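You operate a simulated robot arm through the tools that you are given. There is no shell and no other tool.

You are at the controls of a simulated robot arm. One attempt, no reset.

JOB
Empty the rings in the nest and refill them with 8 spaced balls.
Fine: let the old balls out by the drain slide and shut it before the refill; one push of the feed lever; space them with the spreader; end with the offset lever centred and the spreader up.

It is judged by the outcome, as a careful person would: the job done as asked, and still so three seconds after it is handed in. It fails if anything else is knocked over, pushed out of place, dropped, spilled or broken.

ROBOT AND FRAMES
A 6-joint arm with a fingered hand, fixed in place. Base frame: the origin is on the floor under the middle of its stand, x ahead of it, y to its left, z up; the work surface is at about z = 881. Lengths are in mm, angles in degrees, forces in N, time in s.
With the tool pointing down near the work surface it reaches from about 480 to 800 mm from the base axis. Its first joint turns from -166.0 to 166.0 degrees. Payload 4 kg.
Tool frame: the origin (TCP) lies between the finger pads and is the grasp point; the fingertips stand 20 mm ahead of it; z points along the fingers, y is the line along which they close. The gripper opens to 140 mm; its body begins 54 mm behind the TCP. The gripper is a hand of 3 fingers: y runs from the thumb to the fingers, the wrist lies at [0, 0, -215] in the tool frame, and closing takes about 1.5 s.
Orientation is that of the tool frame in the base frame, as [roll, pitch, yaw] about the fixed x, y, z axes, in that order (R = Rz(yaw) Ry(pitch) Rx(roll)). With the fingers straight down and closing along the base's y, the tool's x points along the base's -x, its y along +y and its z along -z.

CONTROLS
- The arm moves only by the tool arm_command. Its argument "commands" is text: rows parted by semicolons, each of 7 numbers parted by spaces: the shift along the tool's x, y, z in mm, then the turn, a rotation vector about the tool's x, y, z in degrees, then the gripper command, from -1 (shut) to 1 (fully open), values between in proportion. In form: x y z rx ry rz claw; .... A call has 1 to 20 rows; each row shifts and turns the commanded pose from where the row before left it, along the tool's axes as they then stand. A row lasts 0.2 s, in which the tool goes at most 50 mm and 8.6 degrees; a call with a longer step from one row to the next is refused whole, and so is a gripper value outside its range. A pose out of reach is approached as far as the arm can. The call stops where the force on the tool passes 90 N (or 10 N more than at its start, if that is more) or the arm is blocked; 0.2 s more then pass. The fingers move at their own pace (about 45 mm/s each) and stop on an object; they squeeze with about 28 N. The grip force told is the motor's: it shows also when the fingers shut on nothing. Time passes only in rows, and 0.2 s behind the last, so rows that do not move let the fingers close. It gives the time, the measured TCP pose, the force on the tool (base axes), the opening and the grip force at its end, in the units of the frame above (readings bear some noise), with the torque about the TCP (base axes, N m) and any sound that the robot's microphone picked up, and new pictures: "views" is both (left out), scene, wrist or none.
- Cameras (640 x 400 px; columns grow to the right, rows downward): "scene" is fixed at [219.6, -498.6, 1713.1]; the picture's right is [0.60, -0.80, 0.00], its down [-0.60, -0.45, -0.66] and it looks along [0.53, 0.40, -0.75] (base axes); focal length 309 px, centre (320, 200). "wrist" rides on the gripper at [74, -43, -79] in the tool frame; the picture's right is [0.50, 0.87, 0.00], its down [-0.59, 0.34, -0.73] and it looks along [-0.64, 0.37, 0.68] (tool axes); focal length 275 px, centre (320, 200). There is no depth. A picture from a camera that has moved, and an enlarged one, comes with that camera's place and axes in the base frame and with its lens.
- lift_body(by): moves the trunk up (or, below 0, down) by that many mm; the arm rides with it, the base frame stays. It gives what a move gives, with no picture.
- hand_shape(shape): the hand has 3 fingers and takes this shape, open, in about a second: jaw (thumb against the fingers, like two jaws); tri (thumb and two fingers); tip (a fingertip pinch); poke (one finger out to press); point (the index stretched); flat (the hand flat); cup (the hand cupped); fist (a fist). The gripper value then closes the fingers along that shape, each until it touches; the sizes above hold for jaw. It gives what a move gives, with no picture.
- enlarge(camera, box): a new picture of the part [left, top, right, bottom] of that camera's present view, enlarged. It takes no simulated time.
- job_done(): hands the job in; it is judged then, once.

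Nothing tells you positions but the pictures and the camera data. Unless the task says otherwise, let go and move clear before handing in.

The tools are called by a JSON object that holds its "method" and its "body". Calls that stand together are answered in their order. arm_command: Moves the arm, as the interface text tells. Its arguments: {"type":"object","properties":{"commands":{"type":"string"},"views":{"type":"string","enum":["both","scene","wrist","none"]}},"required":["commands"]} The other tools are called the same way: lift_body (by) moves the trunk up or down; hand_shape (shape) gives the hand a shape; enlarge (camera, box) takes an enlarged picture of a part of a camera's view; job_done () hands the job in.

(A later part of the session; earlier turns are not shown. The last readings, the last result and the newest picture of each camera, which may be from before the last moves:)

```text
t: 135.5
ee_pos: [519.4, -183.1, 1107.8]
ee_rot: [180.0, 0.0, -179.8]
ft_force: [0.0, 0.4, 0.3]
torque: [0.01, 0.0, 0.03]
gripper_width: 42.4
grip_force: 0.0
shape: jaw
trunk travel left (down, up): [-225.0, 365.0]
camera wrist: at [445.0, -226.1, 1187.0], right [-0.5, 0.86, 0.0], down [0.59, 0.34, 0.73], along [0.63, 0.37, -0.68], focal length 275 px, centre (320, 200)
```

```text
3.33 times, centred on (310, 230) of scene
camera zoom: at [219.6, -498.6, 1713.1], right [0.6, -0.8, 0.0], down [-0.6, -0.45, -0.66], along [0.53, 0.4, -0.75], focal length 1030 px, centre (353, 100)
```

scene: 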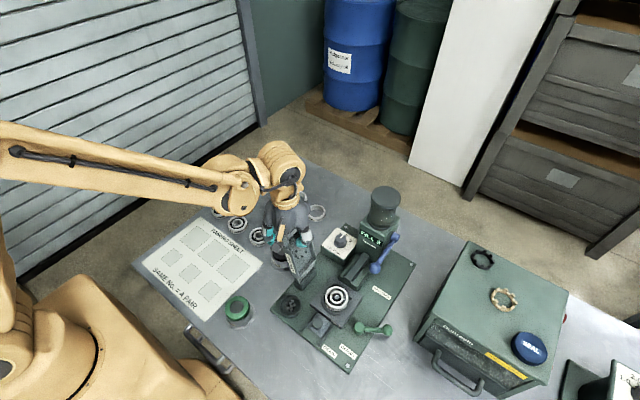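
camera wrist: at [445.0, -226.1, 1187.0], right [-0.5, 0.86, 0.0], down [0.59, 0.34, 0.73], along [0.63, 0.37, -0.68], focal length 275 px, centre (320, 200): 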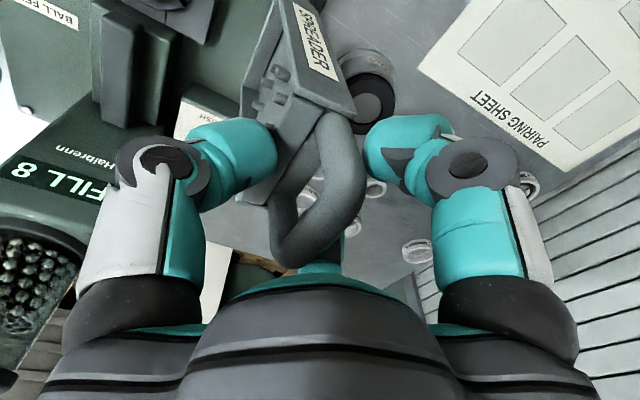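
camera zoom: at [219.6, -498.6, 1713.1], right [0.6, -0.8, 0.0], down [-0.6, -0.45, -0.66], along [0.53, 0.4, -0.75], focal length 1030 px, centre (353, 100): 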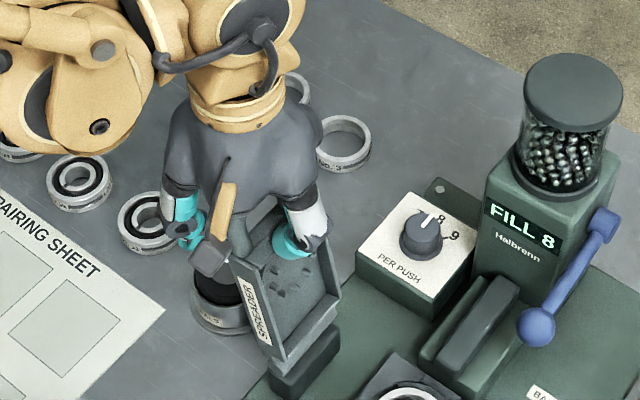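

The handle is caged, with the thumb in front and two fingers just behind the arms. I'll push it forward gently to the vertical and see how it behaves.

{"method": "arm_command", "body": {"commands": "0 -7.3 -1.7 0 0 0 -0.4; 0 -7.3 -1.7 0 0 0 -0.4; 0 -7.3 -1.7 0 0 0 -0.4; 0 -7.3 -1.7 0 0 0 -0.4; 0 0 0 0 0 0 -0.4"}}

{"method": "enlarge", "body": {"camera": "wrist", "box": [180, 60, 460, 260]}}

{"method": "enlarge", "body": {"camera": "scene", "box": [250, 170, 370, 290]}}

```text
t: 136.7
ee_pos: [518.0, -213.2, 1115.3]
ee_rot: [180.0, -0.1, -179.8]
ft_force: [-0.6, -0.7, 0.2]
torque: [0.01, -0.01, 0.0]
gripper_width: 42.1
grip_force: 0.0
shape: jaw
trunk travel left (down, up): [-225.0, 365.0]
camera wrist: at [444.5, -256.0, 1194.0], right [-0.5, 0.86, 0.0], down [0.59, 0.34, 0.73], along [0.63, 0.37, -0.68], focal length 275 px, centre (320, 200)
```

scene: 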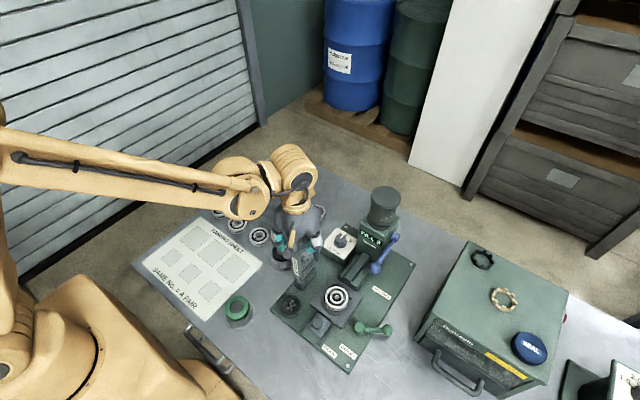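
wrist: 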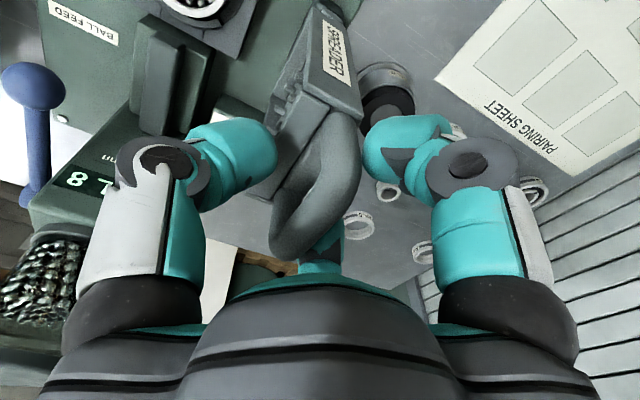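

```text
2.00 times, centred on (320, 160) of wrist
camera zoom: at [444.5, -256.0, 1194.0], right [-0.5, 0.86, 0.0], down [0.59, 0.34, 0.73], along [0.63, 0.37, -0.68], focal length 551 px, centre (320, 280)
```

zoom: 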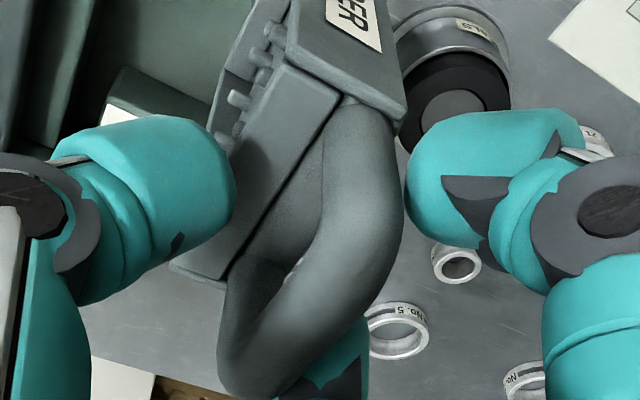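

```text
3.33 times, centred on (310, 230) of scene
camera zoom: at [219.6, -498.6, 1713.1], right [0.6, -0.8, 0.0], down [-0.6, -0.45, -0.66], along [0.53, 0.4, -0.75], focal length 1030 px, centre (353, 100)
```

zoom: 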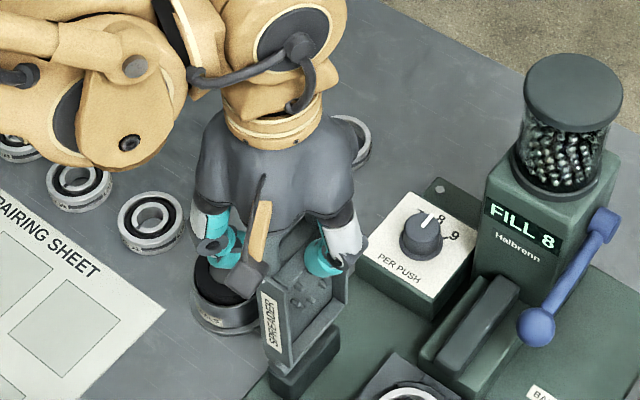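

{"method": "arm_command", "body": {"commands": "0 -7.5 0 0 0 0 -0.4; 0 -7.5 0 0 0 0 -0.4; 0 -7.5 0 0 0 0 -0.4; 0 -7.5 0 0 0 0 -0.4; 0 0 0 0 0 0 -0.4; 0 0 0 0 0 0 -0.4"}}

{"method": "enlarge", "body": {"camera": "wrist", "box": [180, 60, 460, 260]}}

{"method": "enlarge", "body": {"camera": "scene", "box": [250, 170, 370, 290]}}

```text
t: 138.1
ee_pos: [516.9, -242.8, 1114.7]
ee_rot: [-180.0, 0.1, -179.8]
ft_force: [0.1, -0.9, -0.1]
torque: [-0.01, 0.01, -0.01]
gripper_width: 42.3
grip_force: 0.0
shape: jaw
trunk travel left (down, up): [-225.0, 365.0]
camera wrist: at [443.9, -286.5, 1194.0], right [-0.5, 0.86, 0.0], down [0.59, 0.34, 0.73], along [0.63, 0.37, -0.68], focal length 275 px, centre (320, 200)
```

scene: 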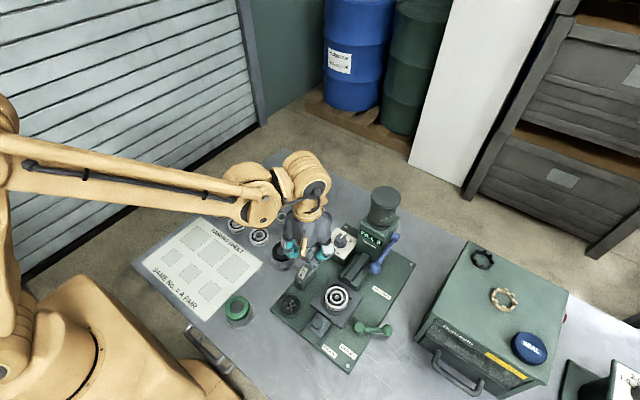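
wrist: 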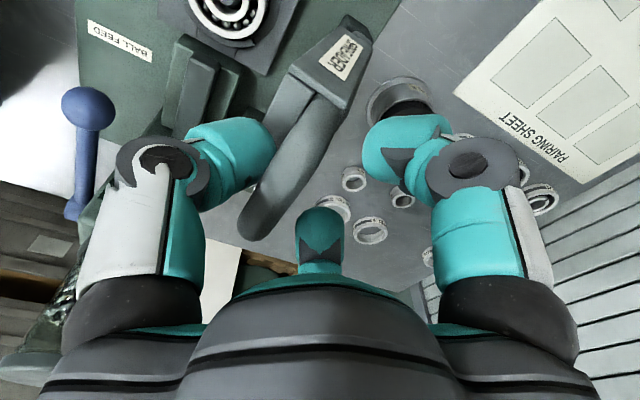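

```text
2.00 times, centred on (320, 160) of wrist
camera zoom: at [443.9, -286.5, 1194.0], right [-0.5, 0.86, 0.0], down [0.59, 0.34, 0.73], along [0.63, 0.37, -0.68], focal length 551 px, centre (320, 280)
```

zoom: 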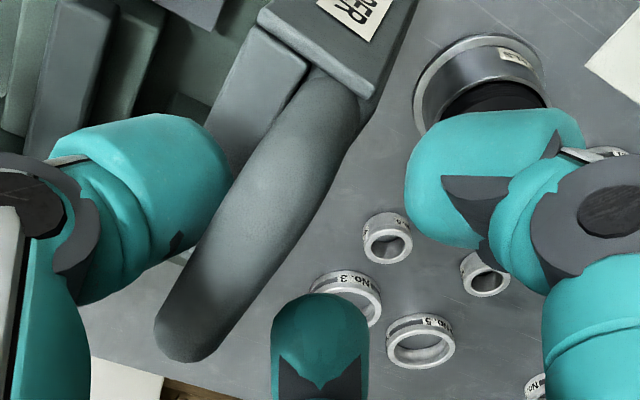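

```text
3.33 times, centred on (310, 230) of scene
camera zoom: at [219.6, -498.6, 1713.1], right [0.6, -0.8, 0.0], down [-0.6, -0.45, -0.66], along [0.53, 0.4, -0.75], focal length 1030 px, centre (353, 100)
```

zoom: 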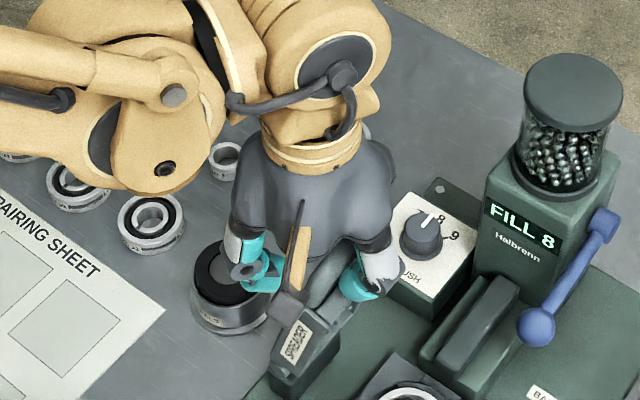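

Past the vertical it falls forward by itself and now rests on the thumb, so the cage is holding it. I'll lower it under control, leaning the hand back progressively so that the thumb keeps supporting it.

{"method": "arm_command", "body": {"commands": "0 -7.3 2.6 -1.33 0 0 -0.4; 0 -7.3 2.6 -1.33 0 0 -0.4; 0 -7.3 2.6 -1.33 0 0 -0.4; 0 -7.3 2.5 -1.33 0 0 -0.4; 0 -7.3 2.4 -1.33 0 0 -0.4; 0 -7.3 2.3 -1.33 0 0 -0.4; 0 0 0 0 0 0 -0.4"}}

{"method": "enlarge", "body": {"camera": "wrist", "box": [180, 60, 460, 260]}}

{"method": "enlarge", "body": {"camera": "scene", "box": [250, 170, 370, 290]}}

```text
t: 139.7
ee_pos: [519.6, -283.9, 1096.0]
ee_rot: [172.0, 0.0, -179.8]
ft_force: [0.1, -0.6, -0.7]
torque: [0.02, -0.02, -0.03]
gripper_width: 42.4
grip_force: 0.0
shape: jaw
trunk travel left (down, up): [-225.0, 365.0]
camera wrist: at [444.9, -339.1, 1169.4], right [-0.5, 0.86, 0.12], down [0.59, 0.24, 0.77], along [0.63, 0.46, -0.62], focal length 275 px, centre (320, 200)
```

scene: 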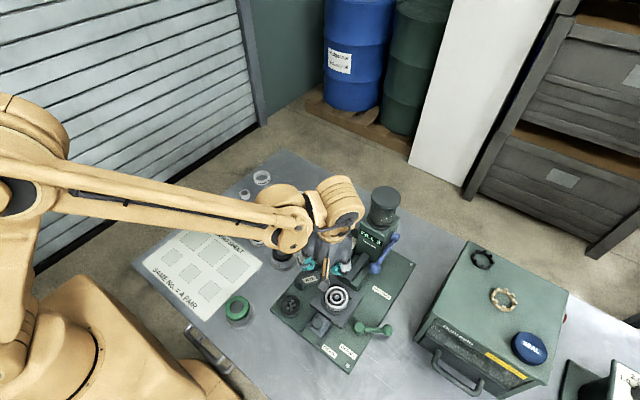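
wrist: 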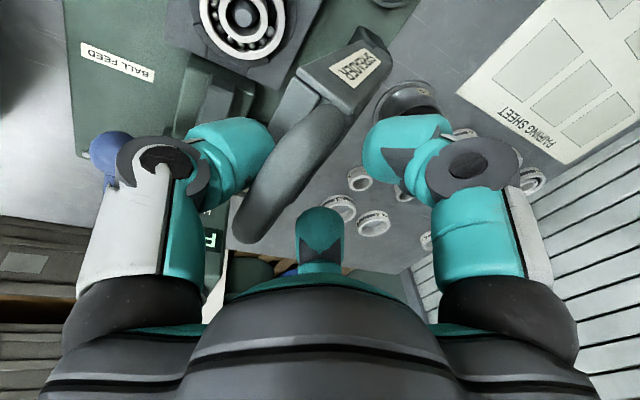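

```text
2.00 times, centred on (320, 160) of wrist
camera zoom: at [444.9, -339.1, 1169.4], right [-0.5, 0.86, 0.12], down [0.59, 0.24, 0.77], along [0.63, 0.46, -0.62], focal length 551 px, centre (320, 280)
```

zoom: 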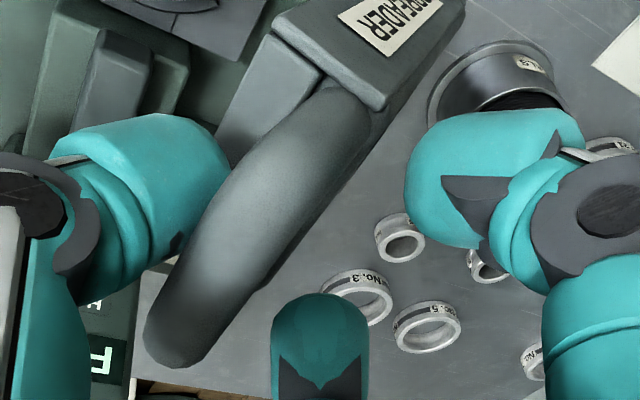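

```text
3.33 times, centred on (310, 230) of scene
camera zoom: at [219.6, -498.6, 1713.1], right [0.6, -0.8, 0.0], down [-0.6, -0.45, -0.66], along [0.53, 0.4, -0.75], focal length 1030 px, centre (353, 100)
```

zoom: 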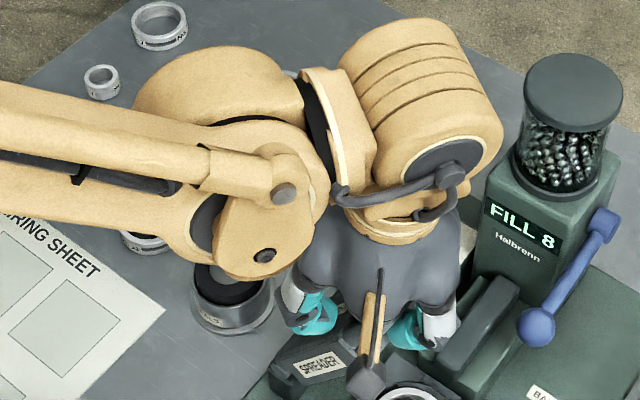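

{"method": "arm_command", "body": {"commands": "0 -7.1 3.2 -1.5 0 0 -0.4; 0 -7.2 3 -1.5 0 0 -0.4; 0 -7.3 2.8 -1.5 0 0 -0.4; 0 -7.4 2.6 -1.5 0 0 -0.4; 0 -7.4 2.4 -1.5 0 0 -0.4; 0 -7.5 2.2 -1.5 0 0 -0.4; 0 0 0 0 0 0 -0.4"}}

{"method": "enlarge", "body": {"camera": "wrist", "box": [180, 60, 460, 260]}}

{"method": "enlarge", "body": {"camera": "scene", "box": [280, 200, 420, 320]}}

```text
t: 141.3
ee_pos: [517.4, -324.7, 1073.4]
ee_rot: [162.9, 0.1, -179.8]
ft_force: [0.3, -0.8, -1.8]
torque: [-0.01, -0.02, 0.01]
gripper_width: 42.2
grip_force: 0.1
shape: jaw
trunk travel left (down, up): [-225.0, 365.0]
camera wrist: at [444.4, -389.7, 1135.8], right [-0.5, 0.83, 0.25], down [0.59, 0.11, 0.8], along [0.63, 0.55, -0.54], focal length 275 px, centre (320, 200)
```

scene: 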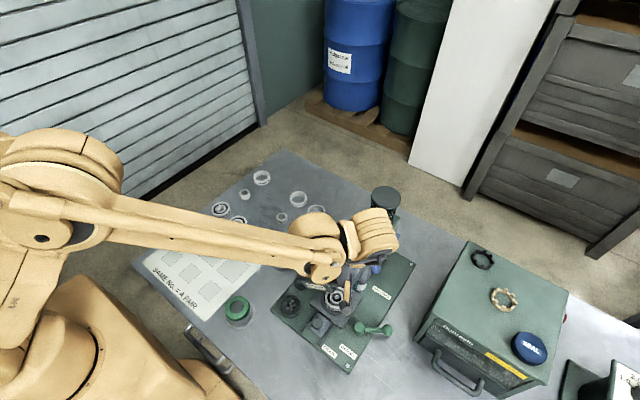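
wrist: 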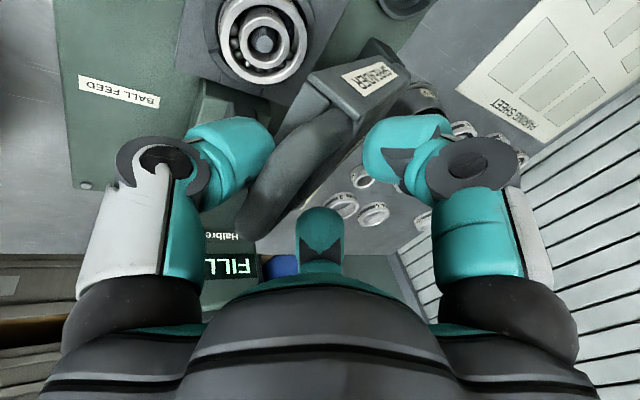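

```text
2.00 times, centred on (320, 160) of wrist
camera zoom: at [444.4, -389.7, 1135.8], right [-0.5, 0.83, 0.25], down [0.59, 0.11, 0.8], along [0.63, 0.55, -0.54], focal length 551 px, centre (320, 280)
```

zoom: 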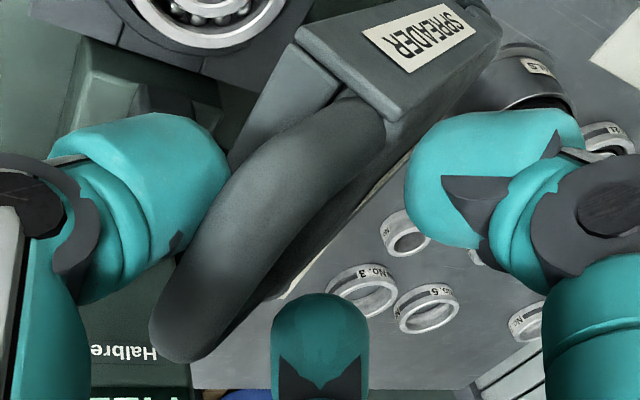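

```text
3.33 times, centred on (350, 260) of scene
camera zoom: at [219.6, -498.6, 1713.1], right [0.6, -0.8, 0.0], down [-0.6, -0.45, -0.66], along [0.53, 0.4, -0.75], focal length 1030 px, centre (220, 0)
```

zoom: 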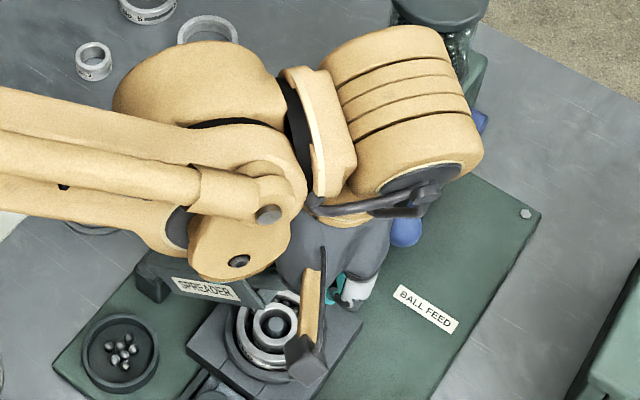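

{"method": "arm_command", "body": {"commands": "0 -6.3 4.5 -1.5 0 0 -0.4; 0 -6.4 4.3 -1.5 0 0 -0.4; 0 -6.6 4.1 -1.5 0 0 -0.4; 0 -6.7 3.9 -1.5 0 0 -0.4; 0 -6.8 3.7 -1.5 0 0 -0.4; 0 -6.9 3.5 -1.5 0 0 -0.4; 0 0 0 0 0 0 -0.4"}}

{"method": "enlarge", "body": {"camera": "wrist", "box": [180, 60, 460, 260]}}

{"method": "enlarge", "body": {"camera": "scene", "box": [280, 200, 420, 320]}}

```text
t: 142.9
ee_pos: [518.5, -354.1, 1035.5]
ee_rot: [154.0, -0.1, -179.8]
ft_force: [0.2, 0.5, -1.9]
torque: [0.03, 0.04, -0.02]
gripper_width: 42.3
grip_force: 0.0
shape: jaw
trunk travel left (down, up): [-225.0, 365.0]
camera wrist: at [444.9, -427.7, 1088.6], right [-0.5, 0.78, 0.38], down [0.59, -0.01, 0.81], along [0.63, 0.63, -0.45], focal length 275 px, centre (320, 200)
```

scene: 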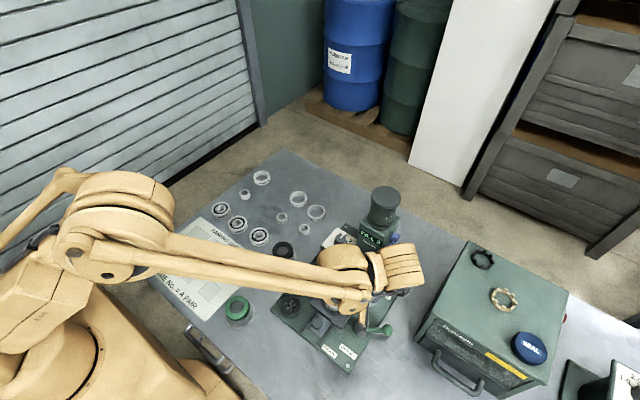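
wrist: 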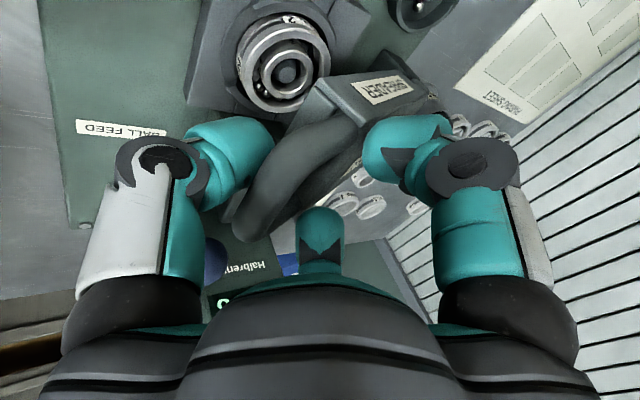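

```text
2.00 times, centred on (320, 160) of wrist
camera zoom: at [444.9, -427.7, 1088.6], right [-0.5, 0.78, 0.38], down [0.59, -0.01, 0.81], along [0.63, 0.63, -0.45], focal length 551 px, centre (320, 280)
```

zoom: 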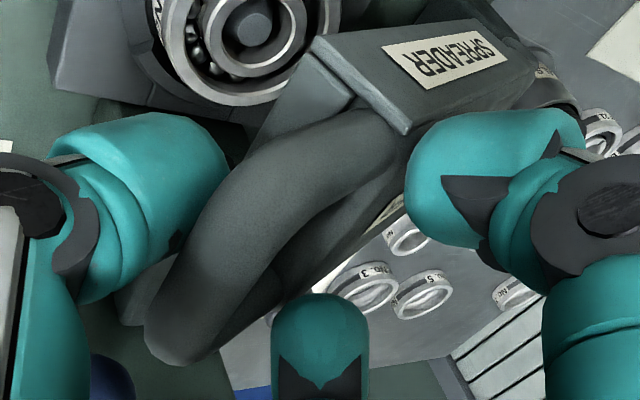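

```text
3.33 times, centred on (350, 260) of scene
camera zoom: at [219.6, -498.6, 1713.1], right [0.6, -0.8, 0.0], down [-0.6, -0.45, -0.66], along [0.53, 0.4, -0.75], focal length 1030 px, centre (220, 0)
```

zoom: 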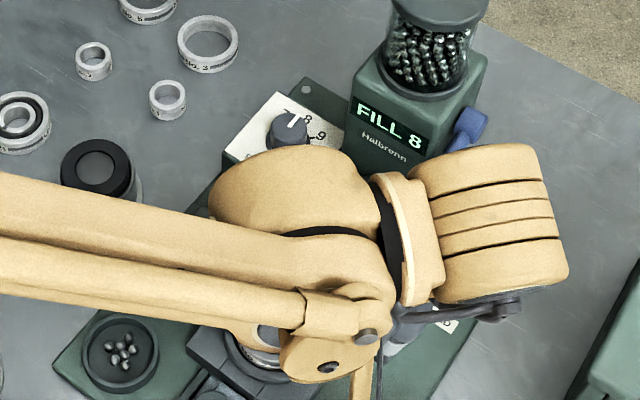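

{"method": "arm_command", "body": {"commands": "0 -5.6 4.7 -1.5 0 0 -0.4; 0 -5.7 4.5 -1.5 0 0 -0.4; 0 -5.9 4.3 -1.5 0 0 -0.4; 0 -6 4.1 -1.5 0 0 -0.4; 0 0 0 0 0 0 -0.4"}}

{"method": "enlarge", "body": {"camera": "wrist", "box": [180, 60, 460, 260]}}

```text
t: 144.1
ee_pos: [518.2, -365.4, 1009.8]
ee_rot: [148.0, 0.1, -179.8]
ft_force: [0.3, -2.1, 0.3]
torque: [0.21, 0.0, 0.0]
gripper_width: 42.9
grip_force: 0.1
shape: jaw
trunk travel left (down, up): [-225.0, 365.0]
camera wrist: at [444.8, -444.7, 1053.1], right [-0.5, 0.73, 0.46], down [0.59, -0.1, 0.8], along [0.63, 0.67, -0.38], focal length 275 px, centre (320, 200)
```

scene: 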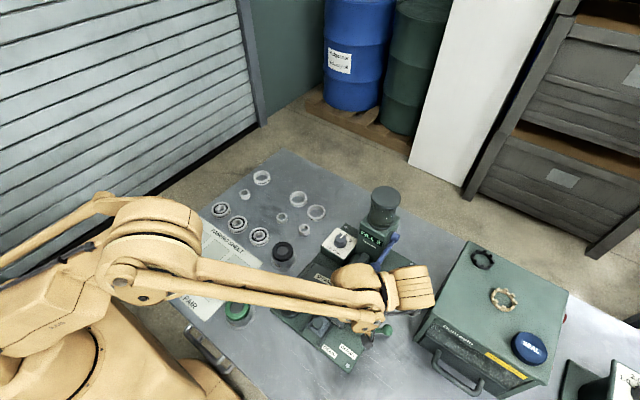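
wrist: 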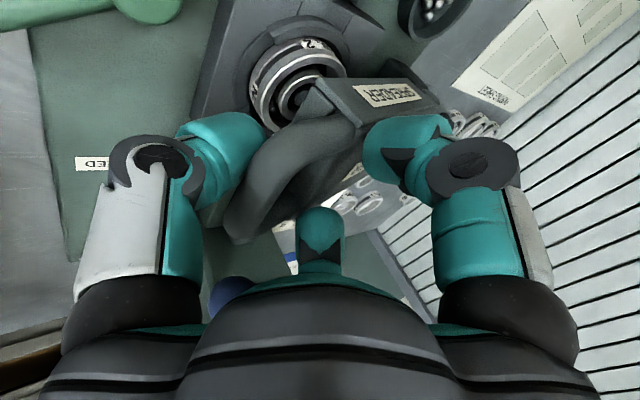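

```text
2.00 times, centred on (320, 160) of wrist
camera zoom: at [444.8, -444.7, 1053.1], right [-0.5, 0.73, 0.46], down [0.59, -0.1, 0.8], along [0.63, 0.67, -0.38], focal length 551 px, centre (320, 280)
```

zoom: 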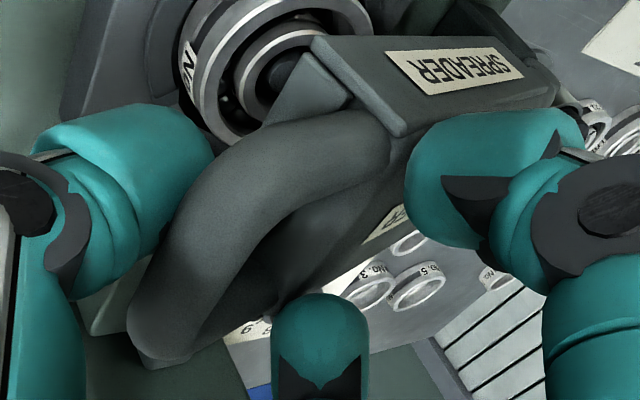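

The loop is now lightly squeezed between the thumb and the rear fingers at about 70°. I'll open a few millimetres and continue down.

{"method": "arm_command", "body": {"commands": "0 -3.3 2.2 -1 0 0 -0.25; 0 -3.4 2.2 -1 0 0 -0.25; 0 -3.4 2.2 -1 0 0 -0.25; 0 -3.4 2 0 0 0 -0.25; 0 0 0 0 0 0 -0.25"}}

{"method": "enlarge", "body": {"camera": "wrist", "box": [180, 60, 460, 260]}}

{"method": "enlarge", "body": {"camera": "scene", "box": [300, 240, 440, 360]}}

```text
t: 145.3
ee_pos: [518.8, -372.3, 995.0]
ee_rot: [145.0, 0.0, -179.8]
ft_force: [0.7, -0.2, -1.2]
torque: [0.05, 0.0, -0.01]
gripper_width: 52.3
grip_force: 0.1
shape: jaw
trunk travel left (down, up): [-225.0, 365.0]
camera wrist: at [445.3, -453.7, 1034.7], right [-0.5, 0.71, 0.5], down [0.59, -0.14, 0.8], along [0.63, 0.69, -0.35], focal length 275 px, centre (320, 200)
```

scene: 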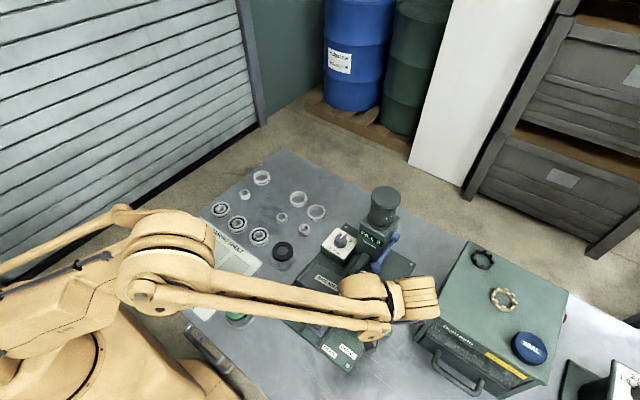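
wrist: 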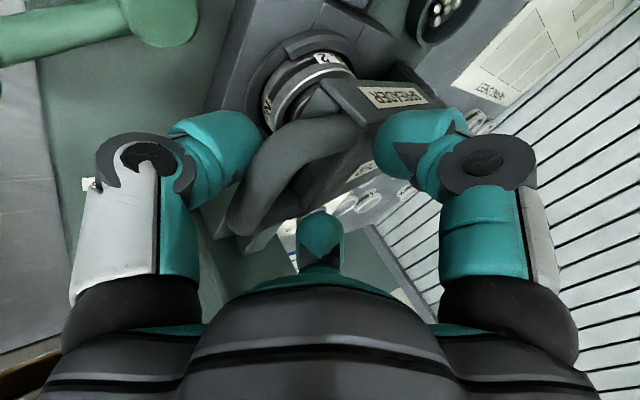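

```text
2.00 times, centred on (320, 160) of wrist
camera zoom: at [445.3, -453.7, 1034.7], right [-0.5, 0.71, 0.5], down [0.59, -0.14, 0.8], along [0.63, 0.69, -0.35], focal length 551 px, centre (320, 280)
```

zoom: 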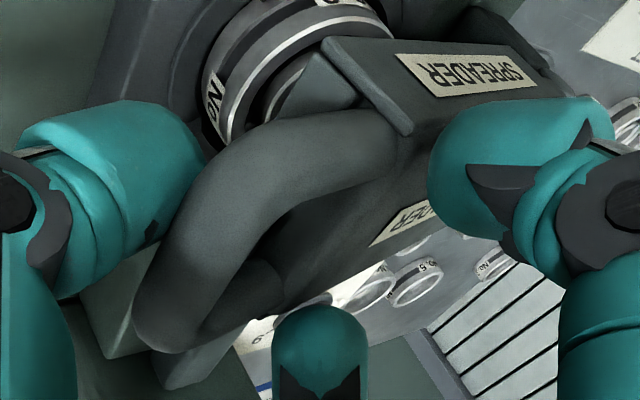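

```text
3.33 times, centred on (370, 300) of scene
camera zoom: at [219.6, -498.6, 1713.1], right [0.6, -0.8, 0.0], down [-0.6, -0.45, -0.66], along [0.53, 0.4, -0.75], focal length 1030 px, centre (153, -133)
```

zoom: 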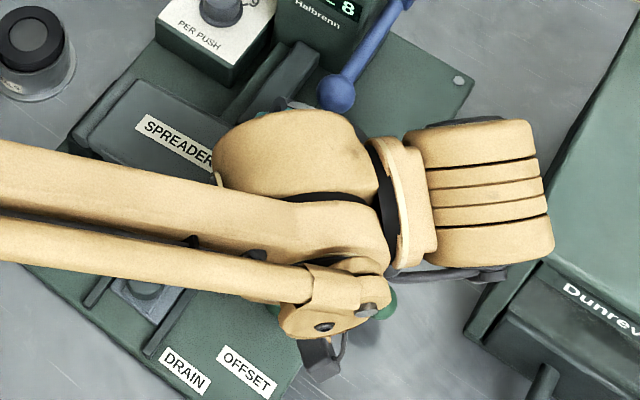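

The bar is near z 987, about 75°. I'll lower the last stretch slowly with the hand attitude fixed.

{"method": "arm_command", "body": {"commands": "0 -4 4 0 0 0 -0.25; 0 -4 4 0 0 0 -0.25; 0 -4 4 0 0 0 -0.25; 0 -4 4 0 0 0 -0.25; 0 0 0 0 0 0 -0.25"}}

{"method": "enlarge", "body": {"camera": "wrist", "box": [180, 60, 460, 260]}}

{"method": "enlarge", "body": {"camera": "scene", "box": [300, 240, 440, 360]}}

```text
t: 146.5
ee_pos: [519.2, -376.6, 971.8]
ee_rot: [145.1, 0.1, -179.9]
ft_force: [0.5, -0.6, 1.0]
torque: [0.41, -0.27, -0.11]
gripper_width: 53.9
grip_force: 0.0
shape: jaw
trunk travel left (down, up): [-225.0, 365.0]
camera wrist: at [445.7, -457.1, 1011.9], right [-0.5, 0.71, 0.5], down [0.59, -0.14, 0.8], along [0.63, 0.69, -0.35], focal length 275 px, centre (320, 200)
```

scene: 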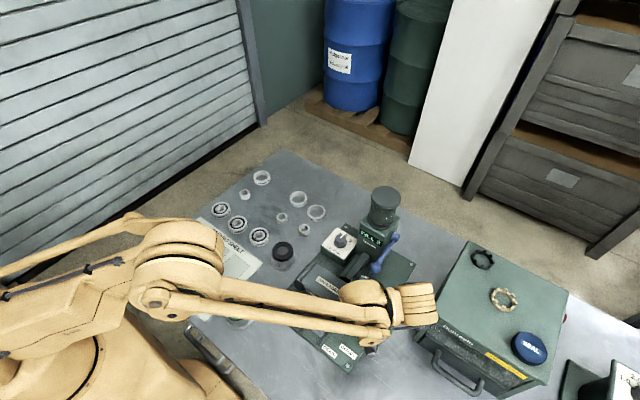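
wrist: 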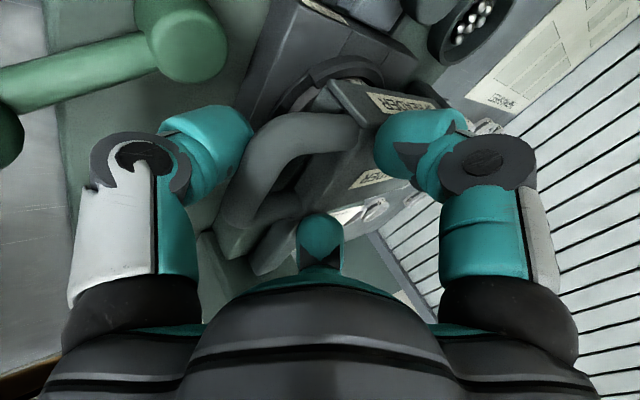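

```text
2.00 times, centred on (320, 160) of wrist
camera zoom: at [445.7, -457.1, 1011.9], right [-0.5, 0.71, 0.5], down [0.59, -0.14, 0.8], along [0.63, 0.69, -0.35], focal length 551 px, centre (320, 280)
```

zoom: 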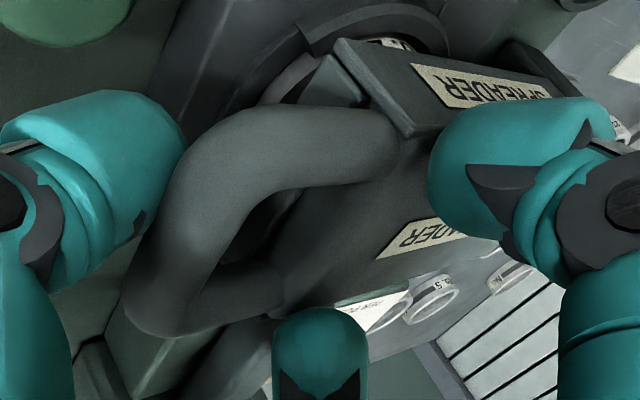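

```text
3.33 times, centred on (370, 300) of scene
camera zoom: at [219.6, -498.6, 1713.1], right [0.6, -0.8, 0.0], down [-0.6, -0.45, -0.66], along [0.53, 0.4, -0.75], focal length 1030 px, centre (153, -133)
```

zoom: 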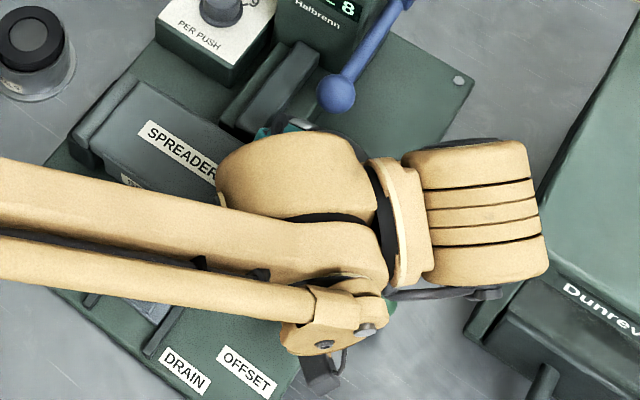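

The bar is about 20 mm above its seat. Now I'll slide the thumb out from under it, outward and slightly up, so the spreader settles gently onto the rings and stays clear of the offset lever.

{"method": "arm_command", "body": {"commands": "0 -4.9 -3.4 0 0 0 -0.25; 0 -3.8 -5.1 0 0 0 -0.25; 0 -2.6 -6.7 0 0 0 -0.25; 0 0 0 0 0 0 -0.25"}}

{"method": "enlarge", "body": {"camera": "wrist", "box": [180, 60, 460, 260]}}

{"method": "enlarge", "body": {"camera": "scene", "box": [300, 240, 440, 360]}}

```text
t: 147.5
ee_pos: [517.7, -394.4, 978.4]
ee_rot: [145.0, 0.0, -179.8]
ft_force: [0.4, -0.2, -0.4]
torque: [0.0, 0.01, 0.0]
gripper_width: 52.4
grip_force: 0.1
shape: jaw
trunk travel left (down, up): [-225.0, 365.0]
camera wrist: at [444.9, -475.1, 1018.4], right [-0.5, 0.71, 0.5], down [0.59, -0.14, 0.8], along [0.63, 0.69, -0.35], focal length 275 px, centre (320, 200)
```

scene: 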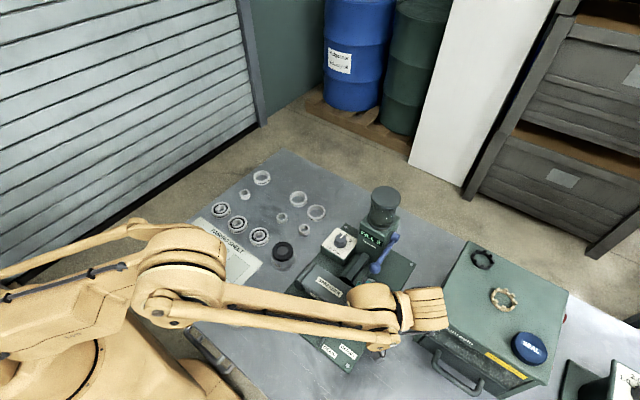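
wrist: 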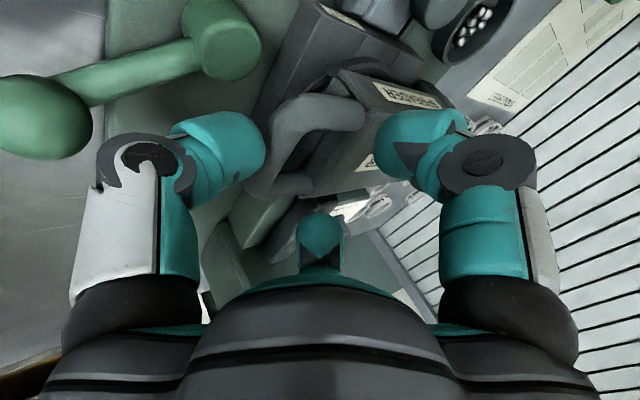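

```text
2.00 times, centred on (320, 160) of wrist
camera zoom: at [444.9, -475.1, 1018.4], right [-0.5, 0.71, 0.5], down [0.59, -0.14, 0.8], along [0.63, 0.69, -0.35], focal length 551 px, centre (320, 280)
```

zoom: 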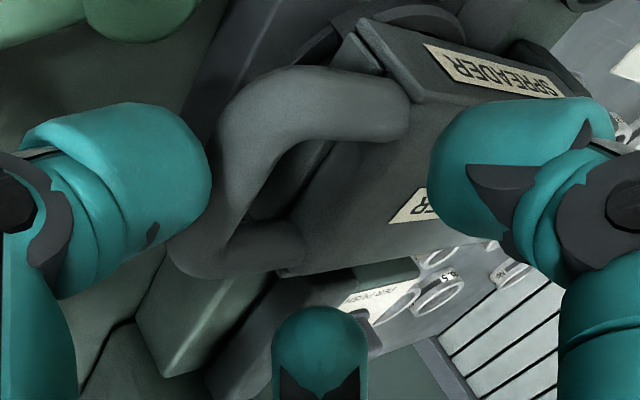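

```text
3.33 times, centred on (370, 300) of scene
camera zoom: at [219.6, -498.6, 1713.1], right [0.6, -0.8, 0.0], down [-0.6, -0.45, -0.66], along [0.53, 0.4, -0.75], focal length 1030 px, centre (153, -133)
```

zoom: 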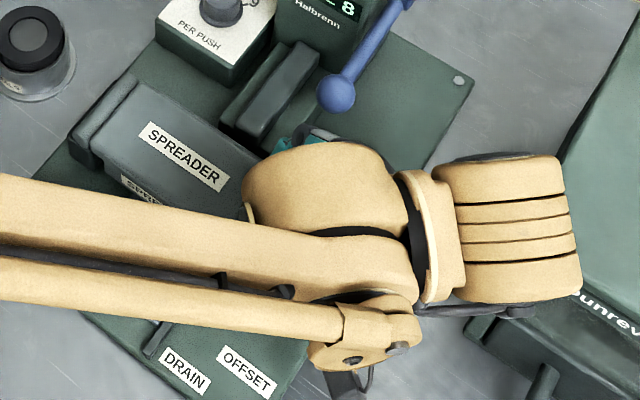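

The spreader has settled with the bar near z 950 and nothing is touching the hand. I'll lift straight up and look.

{"method": "arm_command", "body": {"commands": "0 2.5 -9.9 0 0 0 -0.25; 0 5.7 -8.2 0 0 0 -0.25; 0 17.2 -24.6 0 0 0 -0.25; 0 23 -32.8 0 0 0 -0.25; 0 23 -32.8 0 0 0 -0.25; 0 0 0 0 0 0 -0.25"}}

{"method": "enlarge", "body": {"camera": "wrist", "box": [180, 0, 460, 200]}}

{"method": "enlarge", "body": {"camera": "scene", "box": [280, 240, 420, 360]}}

```text
t: 148.9
ee_pos: [518.9, -398.1, 1108.4]
ee_rot: [145.0, 0.0, -179.8]
ft_force: [1.0, 0.1, -0.4]
torque: [-0.02, 0.02, 0.0]
gripper_width: 52.6
grip_force: 0.0
shape: jaw
trunk travel left (down, up): [-225.0, 365.0]
camera wrist: at [445.3, -478.4, 1147.5], right [-0.5, 0.71, 0.5], down [0.59, -0.14, 0.8], along [0.63, 0.69, -0.35], focal length 275 px, centre (320, 200)
```

scene: 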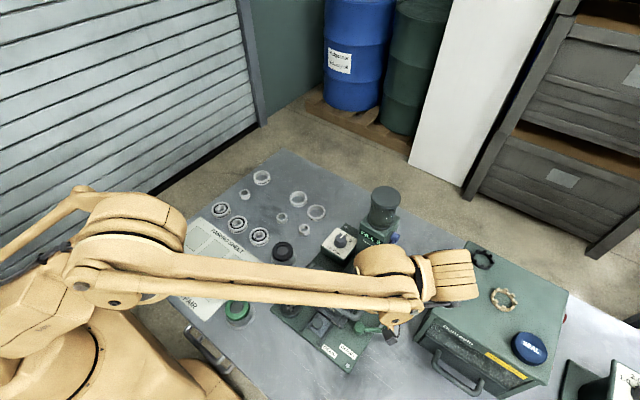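
wrist: 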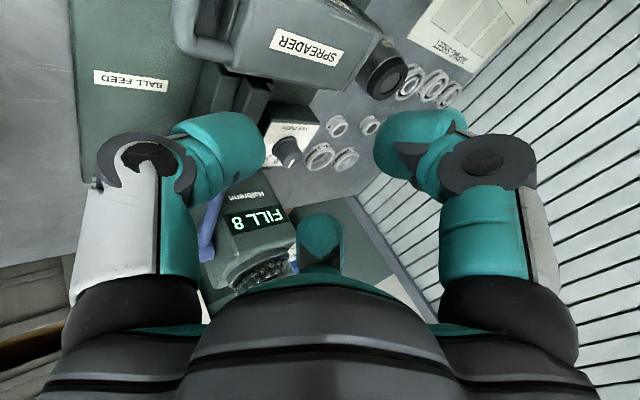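

```text
2.00 times, centred on (320, 100) of wrist
camera zoom: at [445.3, -478.4, 1147.5], right [-0.5, 0.71, 0.5], down [0.59, -0.14, 0.8], along [0.63, 0.69, -0.35], focal length 551 px, centre (320, 400)
```

zoom: 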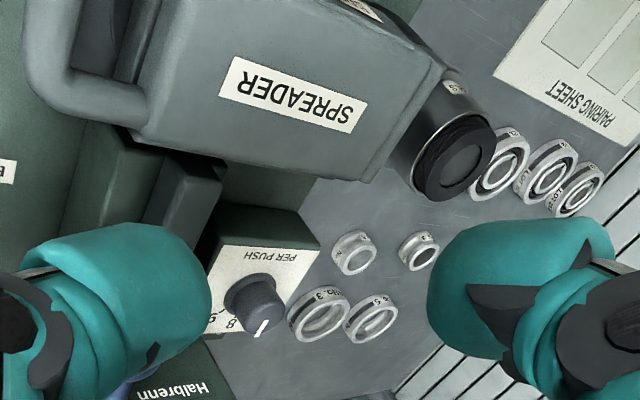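

```text
3.33 times, centred on (350, 300) of scene
camera zoom: at [219.6, -498.6, 1713.1], right [0.6, -0.8, 0.0], down [-0.6, -0.45, -0.66], along [0.53, 0.4, -0.75], focal length 1030 px, centre (220, -133)
```

zoom: 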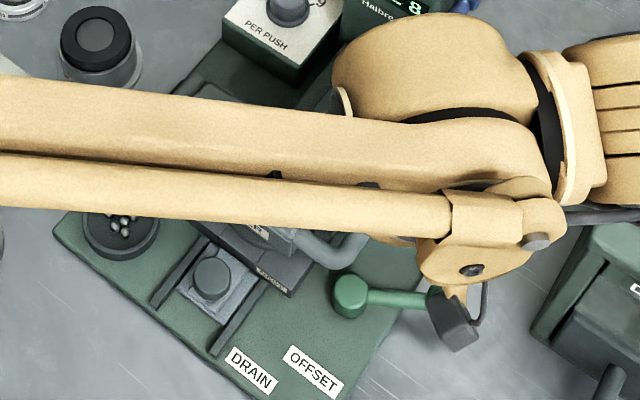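

{"method": "arm_command", "body": {"commands": "0 0 0 7 0 0 0; 0 0 0 7 0 0 0.3; 0 0 0 7 0 0 0.6; 0 0 0 7 0 0 1; 0 0 0 7 0 0 1; 20 10 -20 0 0 0 1; 25 10 -25 0 0 0 1; 25 10 -25 0 0 0 1; 25 15 -25 0 0 0 1; 0 15 0 0 0 0 1; 0 0 0 0 0 0 1"}}

{"method": "enlarge", "body": {"camera": "wrist", "box": [180, 0, 460, 200]}}

{"method": "enlarge", "body": {"camera": "scene", "box": [280, 240, 420, 360]}}

```text
t: 151.3
ee_pos: [423.9, -338.5, 1203.9]
ee_rot: [180.0, 0.0, -179.8]
ft_force: [-0.3, -0.4, -0.8]
torque: [0.02, -0.03, 0.02]
gripper_width: 139.8
grip_force: 0.0
shape: jaw
trunk travel left (down, up): [-225.0, 365.0]
camera wrist: at [350.1, -381.9, 1283.7], right [-0.5, 0.86, 0.0], down [0.59, 0.34, 0.73], along [0.63, 0.37, -0.68], focal length 275 px, centre (320, 200)
```

scene: 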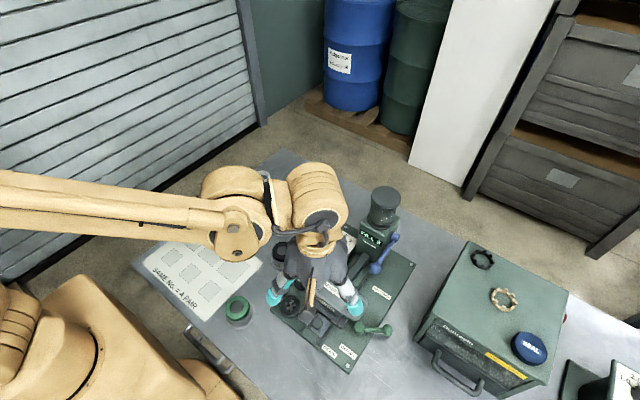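
wrist: 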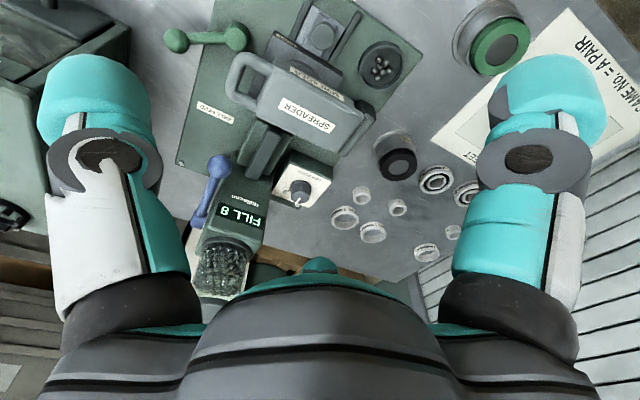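

```text
2.00 times, centred on (320, 100) of wrist
camera zoom: at [350.1, -381.9, 1283.7], right [-0.5, 0.86, 0.0], down [0.59, 0.34, 0.73], along [0.63, 0.37, -0.68], focal length 551 px, centre (320, 400)
```

zoom: 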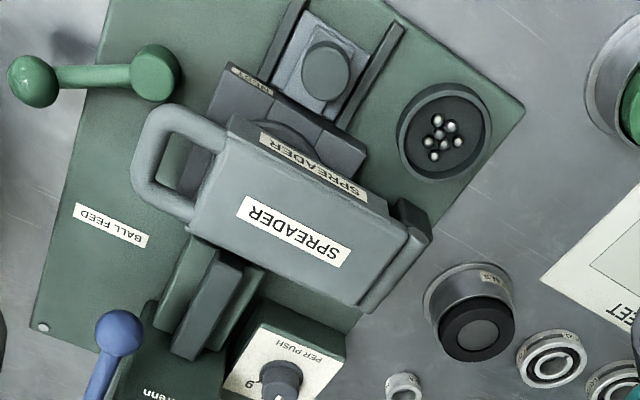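

```text
3.33 times, centred on (350, 300) of scene
camera zoom: at [219.6, -498.6, 1713.1], right [0.6, -0.8, 0.0], down [-0.6, -0.45, -0.66], along [0.53, 0.4, -0.75], focal length 1030 px, centre (220, -133)
```

zoom: 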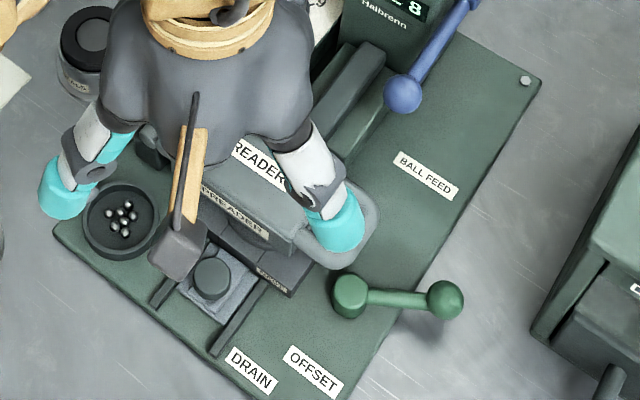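

The spreader is lying over the nest, with its top near z 948. I'll press it gently with closed fingertips above the rings so the pins are fully seated.

{"method": "arm_command", "body": {"commands": "-25 3 0 0 0 0 -1; -25 3 0 0 0 0 -1; -25 3 0 0 0 0 -1; -23 3 0 0 0 0 -1; 0 0 40 0 0 0 -1; 0 0 40 0 0 0 -1; 0 0 40 0 0 0 -1; 0 0 40 0 0 0 -1; 0 0 40 0 0 0 -1; 0 0 20 0 0 0 -1; 0 0 0 0 0 0 -1"}}

{"method": "enlarge", "body": {"camera": "scene", "box": [280, 240, 420, 360]}}

```text
t: 153.7
ee_pos: [521.0, -326.5, 984.0]
ee_rot: [-180.0, 0.0, -179.8]
ft_force: [1.0, 1.2, -0.9]
torque: [-0.01, 0.0, 0.0]
gripper_width: 0.1
grip_force: 28.3
shape: jaw
trunk travel left (down, up): [-225.0, 365.0]
camera wrist: at [446.9, -369.3, 1062.8], right [-0.5, 0.86, 0.0], down [0.59, 0.34, 0.73], along [0.63, 0.37, -0.68], focal length 275 px, centre (320, 200)
```

scene: 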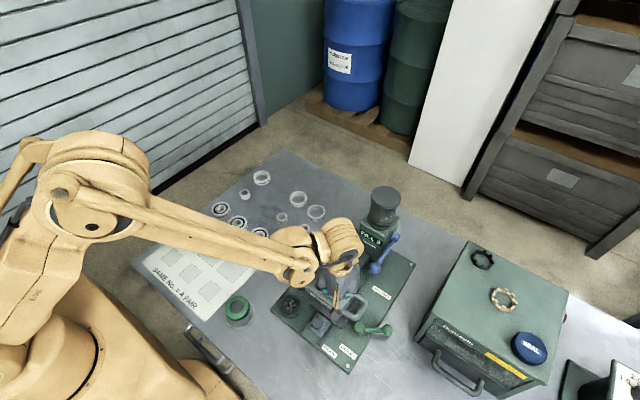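
wrist: 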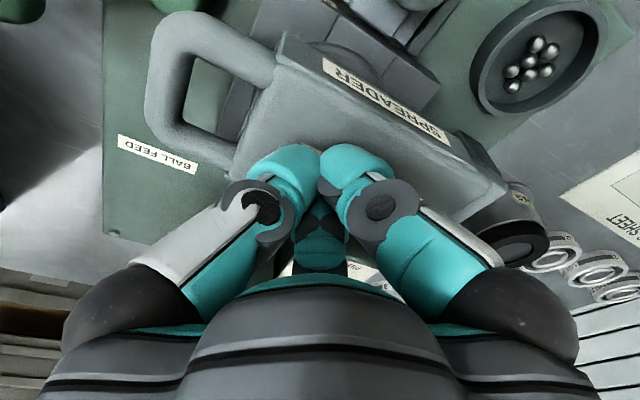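

```text
3.33 times, centred on (350, 300) of scene
camera zoom: at [219.6, -498.6, 1713.1], right [0.6, -0.8, 0.0], down [-0.6, -0.45, -0.66], along [0.53, 0.4, -0.75], focal length 1030 px, centre (220, -133)
```

zoom: 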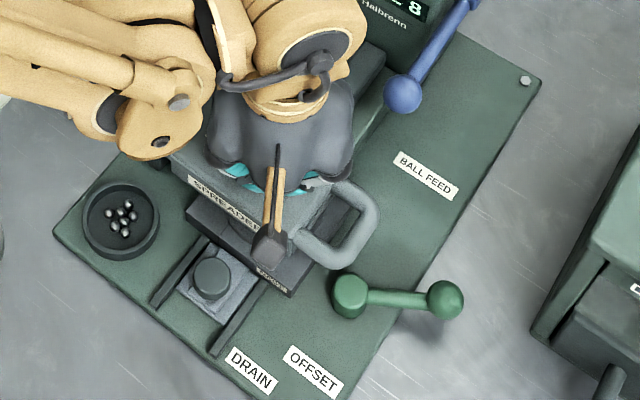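

{"method": "arm_command", "body": {"commands": "0 0 8 0 0 0 -1; 0 0 4 0 0 0 -1; 0 0 2 0 0 0 -1; 0 0 0 0 0 0 -1", "views": "none"}}

{"method": "arm_command", "body": {"commands": "0 0 2 0 0 0 -1; 0 0 0 0 0 0 -1", "views": "none"}}

```text
t: 154.6
ee_pos: [520.8, -325.6, 974.2]
ee_rot: [-179.6, 0.4, -179.8]
ft_force: [4.6, -4.5, 55.0]
torque: [0.09, -0.1, -0.02]
gripper_width: 0.0
grip_force: 28.1
shape: jaw
trunk travel left (down, up): [-225.0, 365.0]
stopped in row 4: the force on the tool passed its limit at 95 N (the readings are from after the stop); the commanded pose is now the measured one
```

```text
t: 155.1
ee_pos: [519.6, -326.0, 973.5]
ee_rot: [-179.6, 0.5, -179.8]
ft_force: [-0.6, -0.5, 53.3]
torque: [0.24, 0.06, -0.03]
gripper_width: 0.1
grip_force: 27.5
shape: jaw
trunk travel left (down, up): [-225.0, 365.0]
stopped in row 2: the force on the tool passed its limit at 93 N (the readings are from after the stop); the commanded pose is now the measured one
```

It's firmly seated: the contact was hard and reached about 95 N before the stop, so I won't press further. I'll lift off and check that nothing moved.

{"method": "arm_command", "body": {"commands": "0 0 -5 0 0 0 -1; 0 0 -40 0 0 0 -1; 0 0 -45 0 0 0 -1; 0 0 -45 0 0 0 0; 0 0 0 0 0 0 0.29; 0 0 0 0 0 0 0.29"}}

{"method": "enlarge", "body": {"camera": "scene", "box": [280, 220, 440, 360]}}

{"method": "enlarge", "body": {"camera": "wrist", "box": [160, 0, 500, 220]}}

```text
t: 156.5
ee_pos: [524.7, -327.1, 1105.7]
ee_rot: [-179.9, 0.3, -179.8]
ft_force: [-0.5, 0.5, -0.3]
torque: [-0.01, -0.01, -0.02]
gripper_width: 63.9
grip_force: 0.0
shape: jaw
trunk travel left (down, up): [-225.0, 365.0]
camera wrist: at [450.5, -370.2, 1184.0], right [-0.5, 0.86, -0.01], down [0.58, 0.34, 0.74], along [0.64, 0.37, -0.68], focal length 275 px, centre (320, 200)
```

scene: 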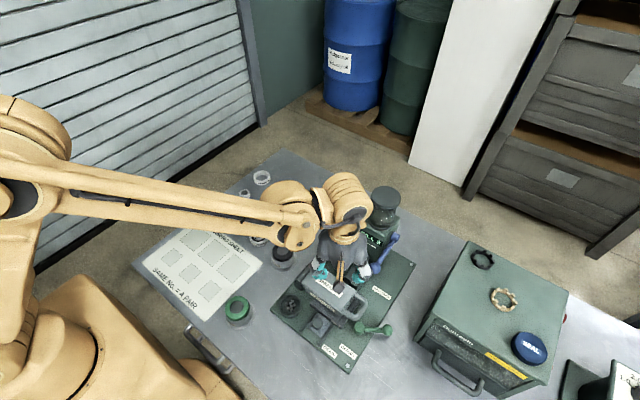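
wrist: 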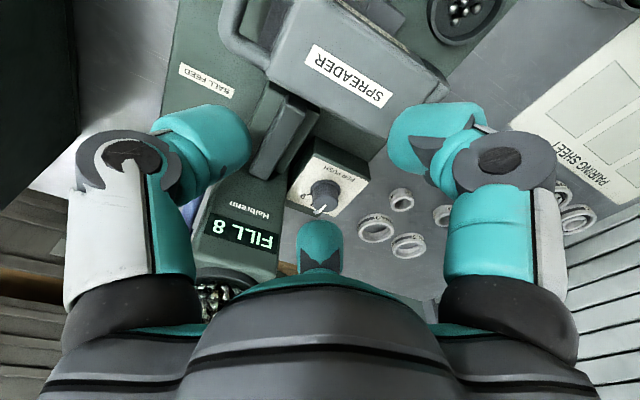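

```text
2.86 times, centred on (360, 290) of scene
camera zoom: at [219.6, -498.6, 1713.1], right [0.6, -0.8, 0.0], down [-0.6, -0.45, -0.66], along [0.53, 0.4, -0.75], focal length 882 px, centre (206, -57)
```

zoom: 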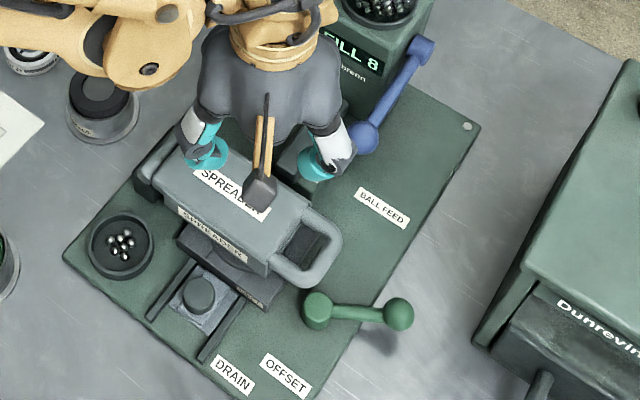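

```text
1.82 times, centred on (330, 110) of wrist
camera zoom: at [450.5, -370.2, 1184.0], right [-0.5, 0.86, -0.01], down [0.58, 0.34, 0.74], along [0.64, 0.37, -0.68], focal length 500 px, centre (302, 364)
```

zoom: 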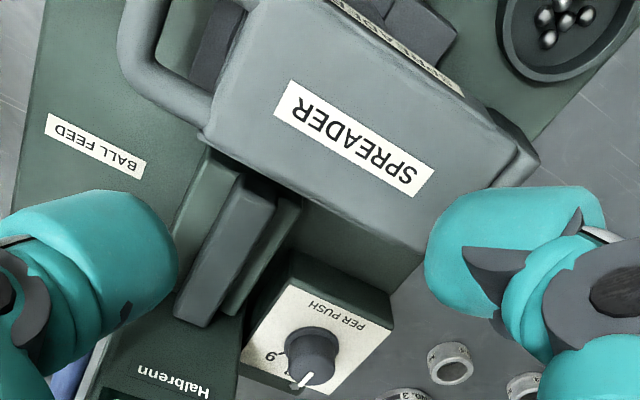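

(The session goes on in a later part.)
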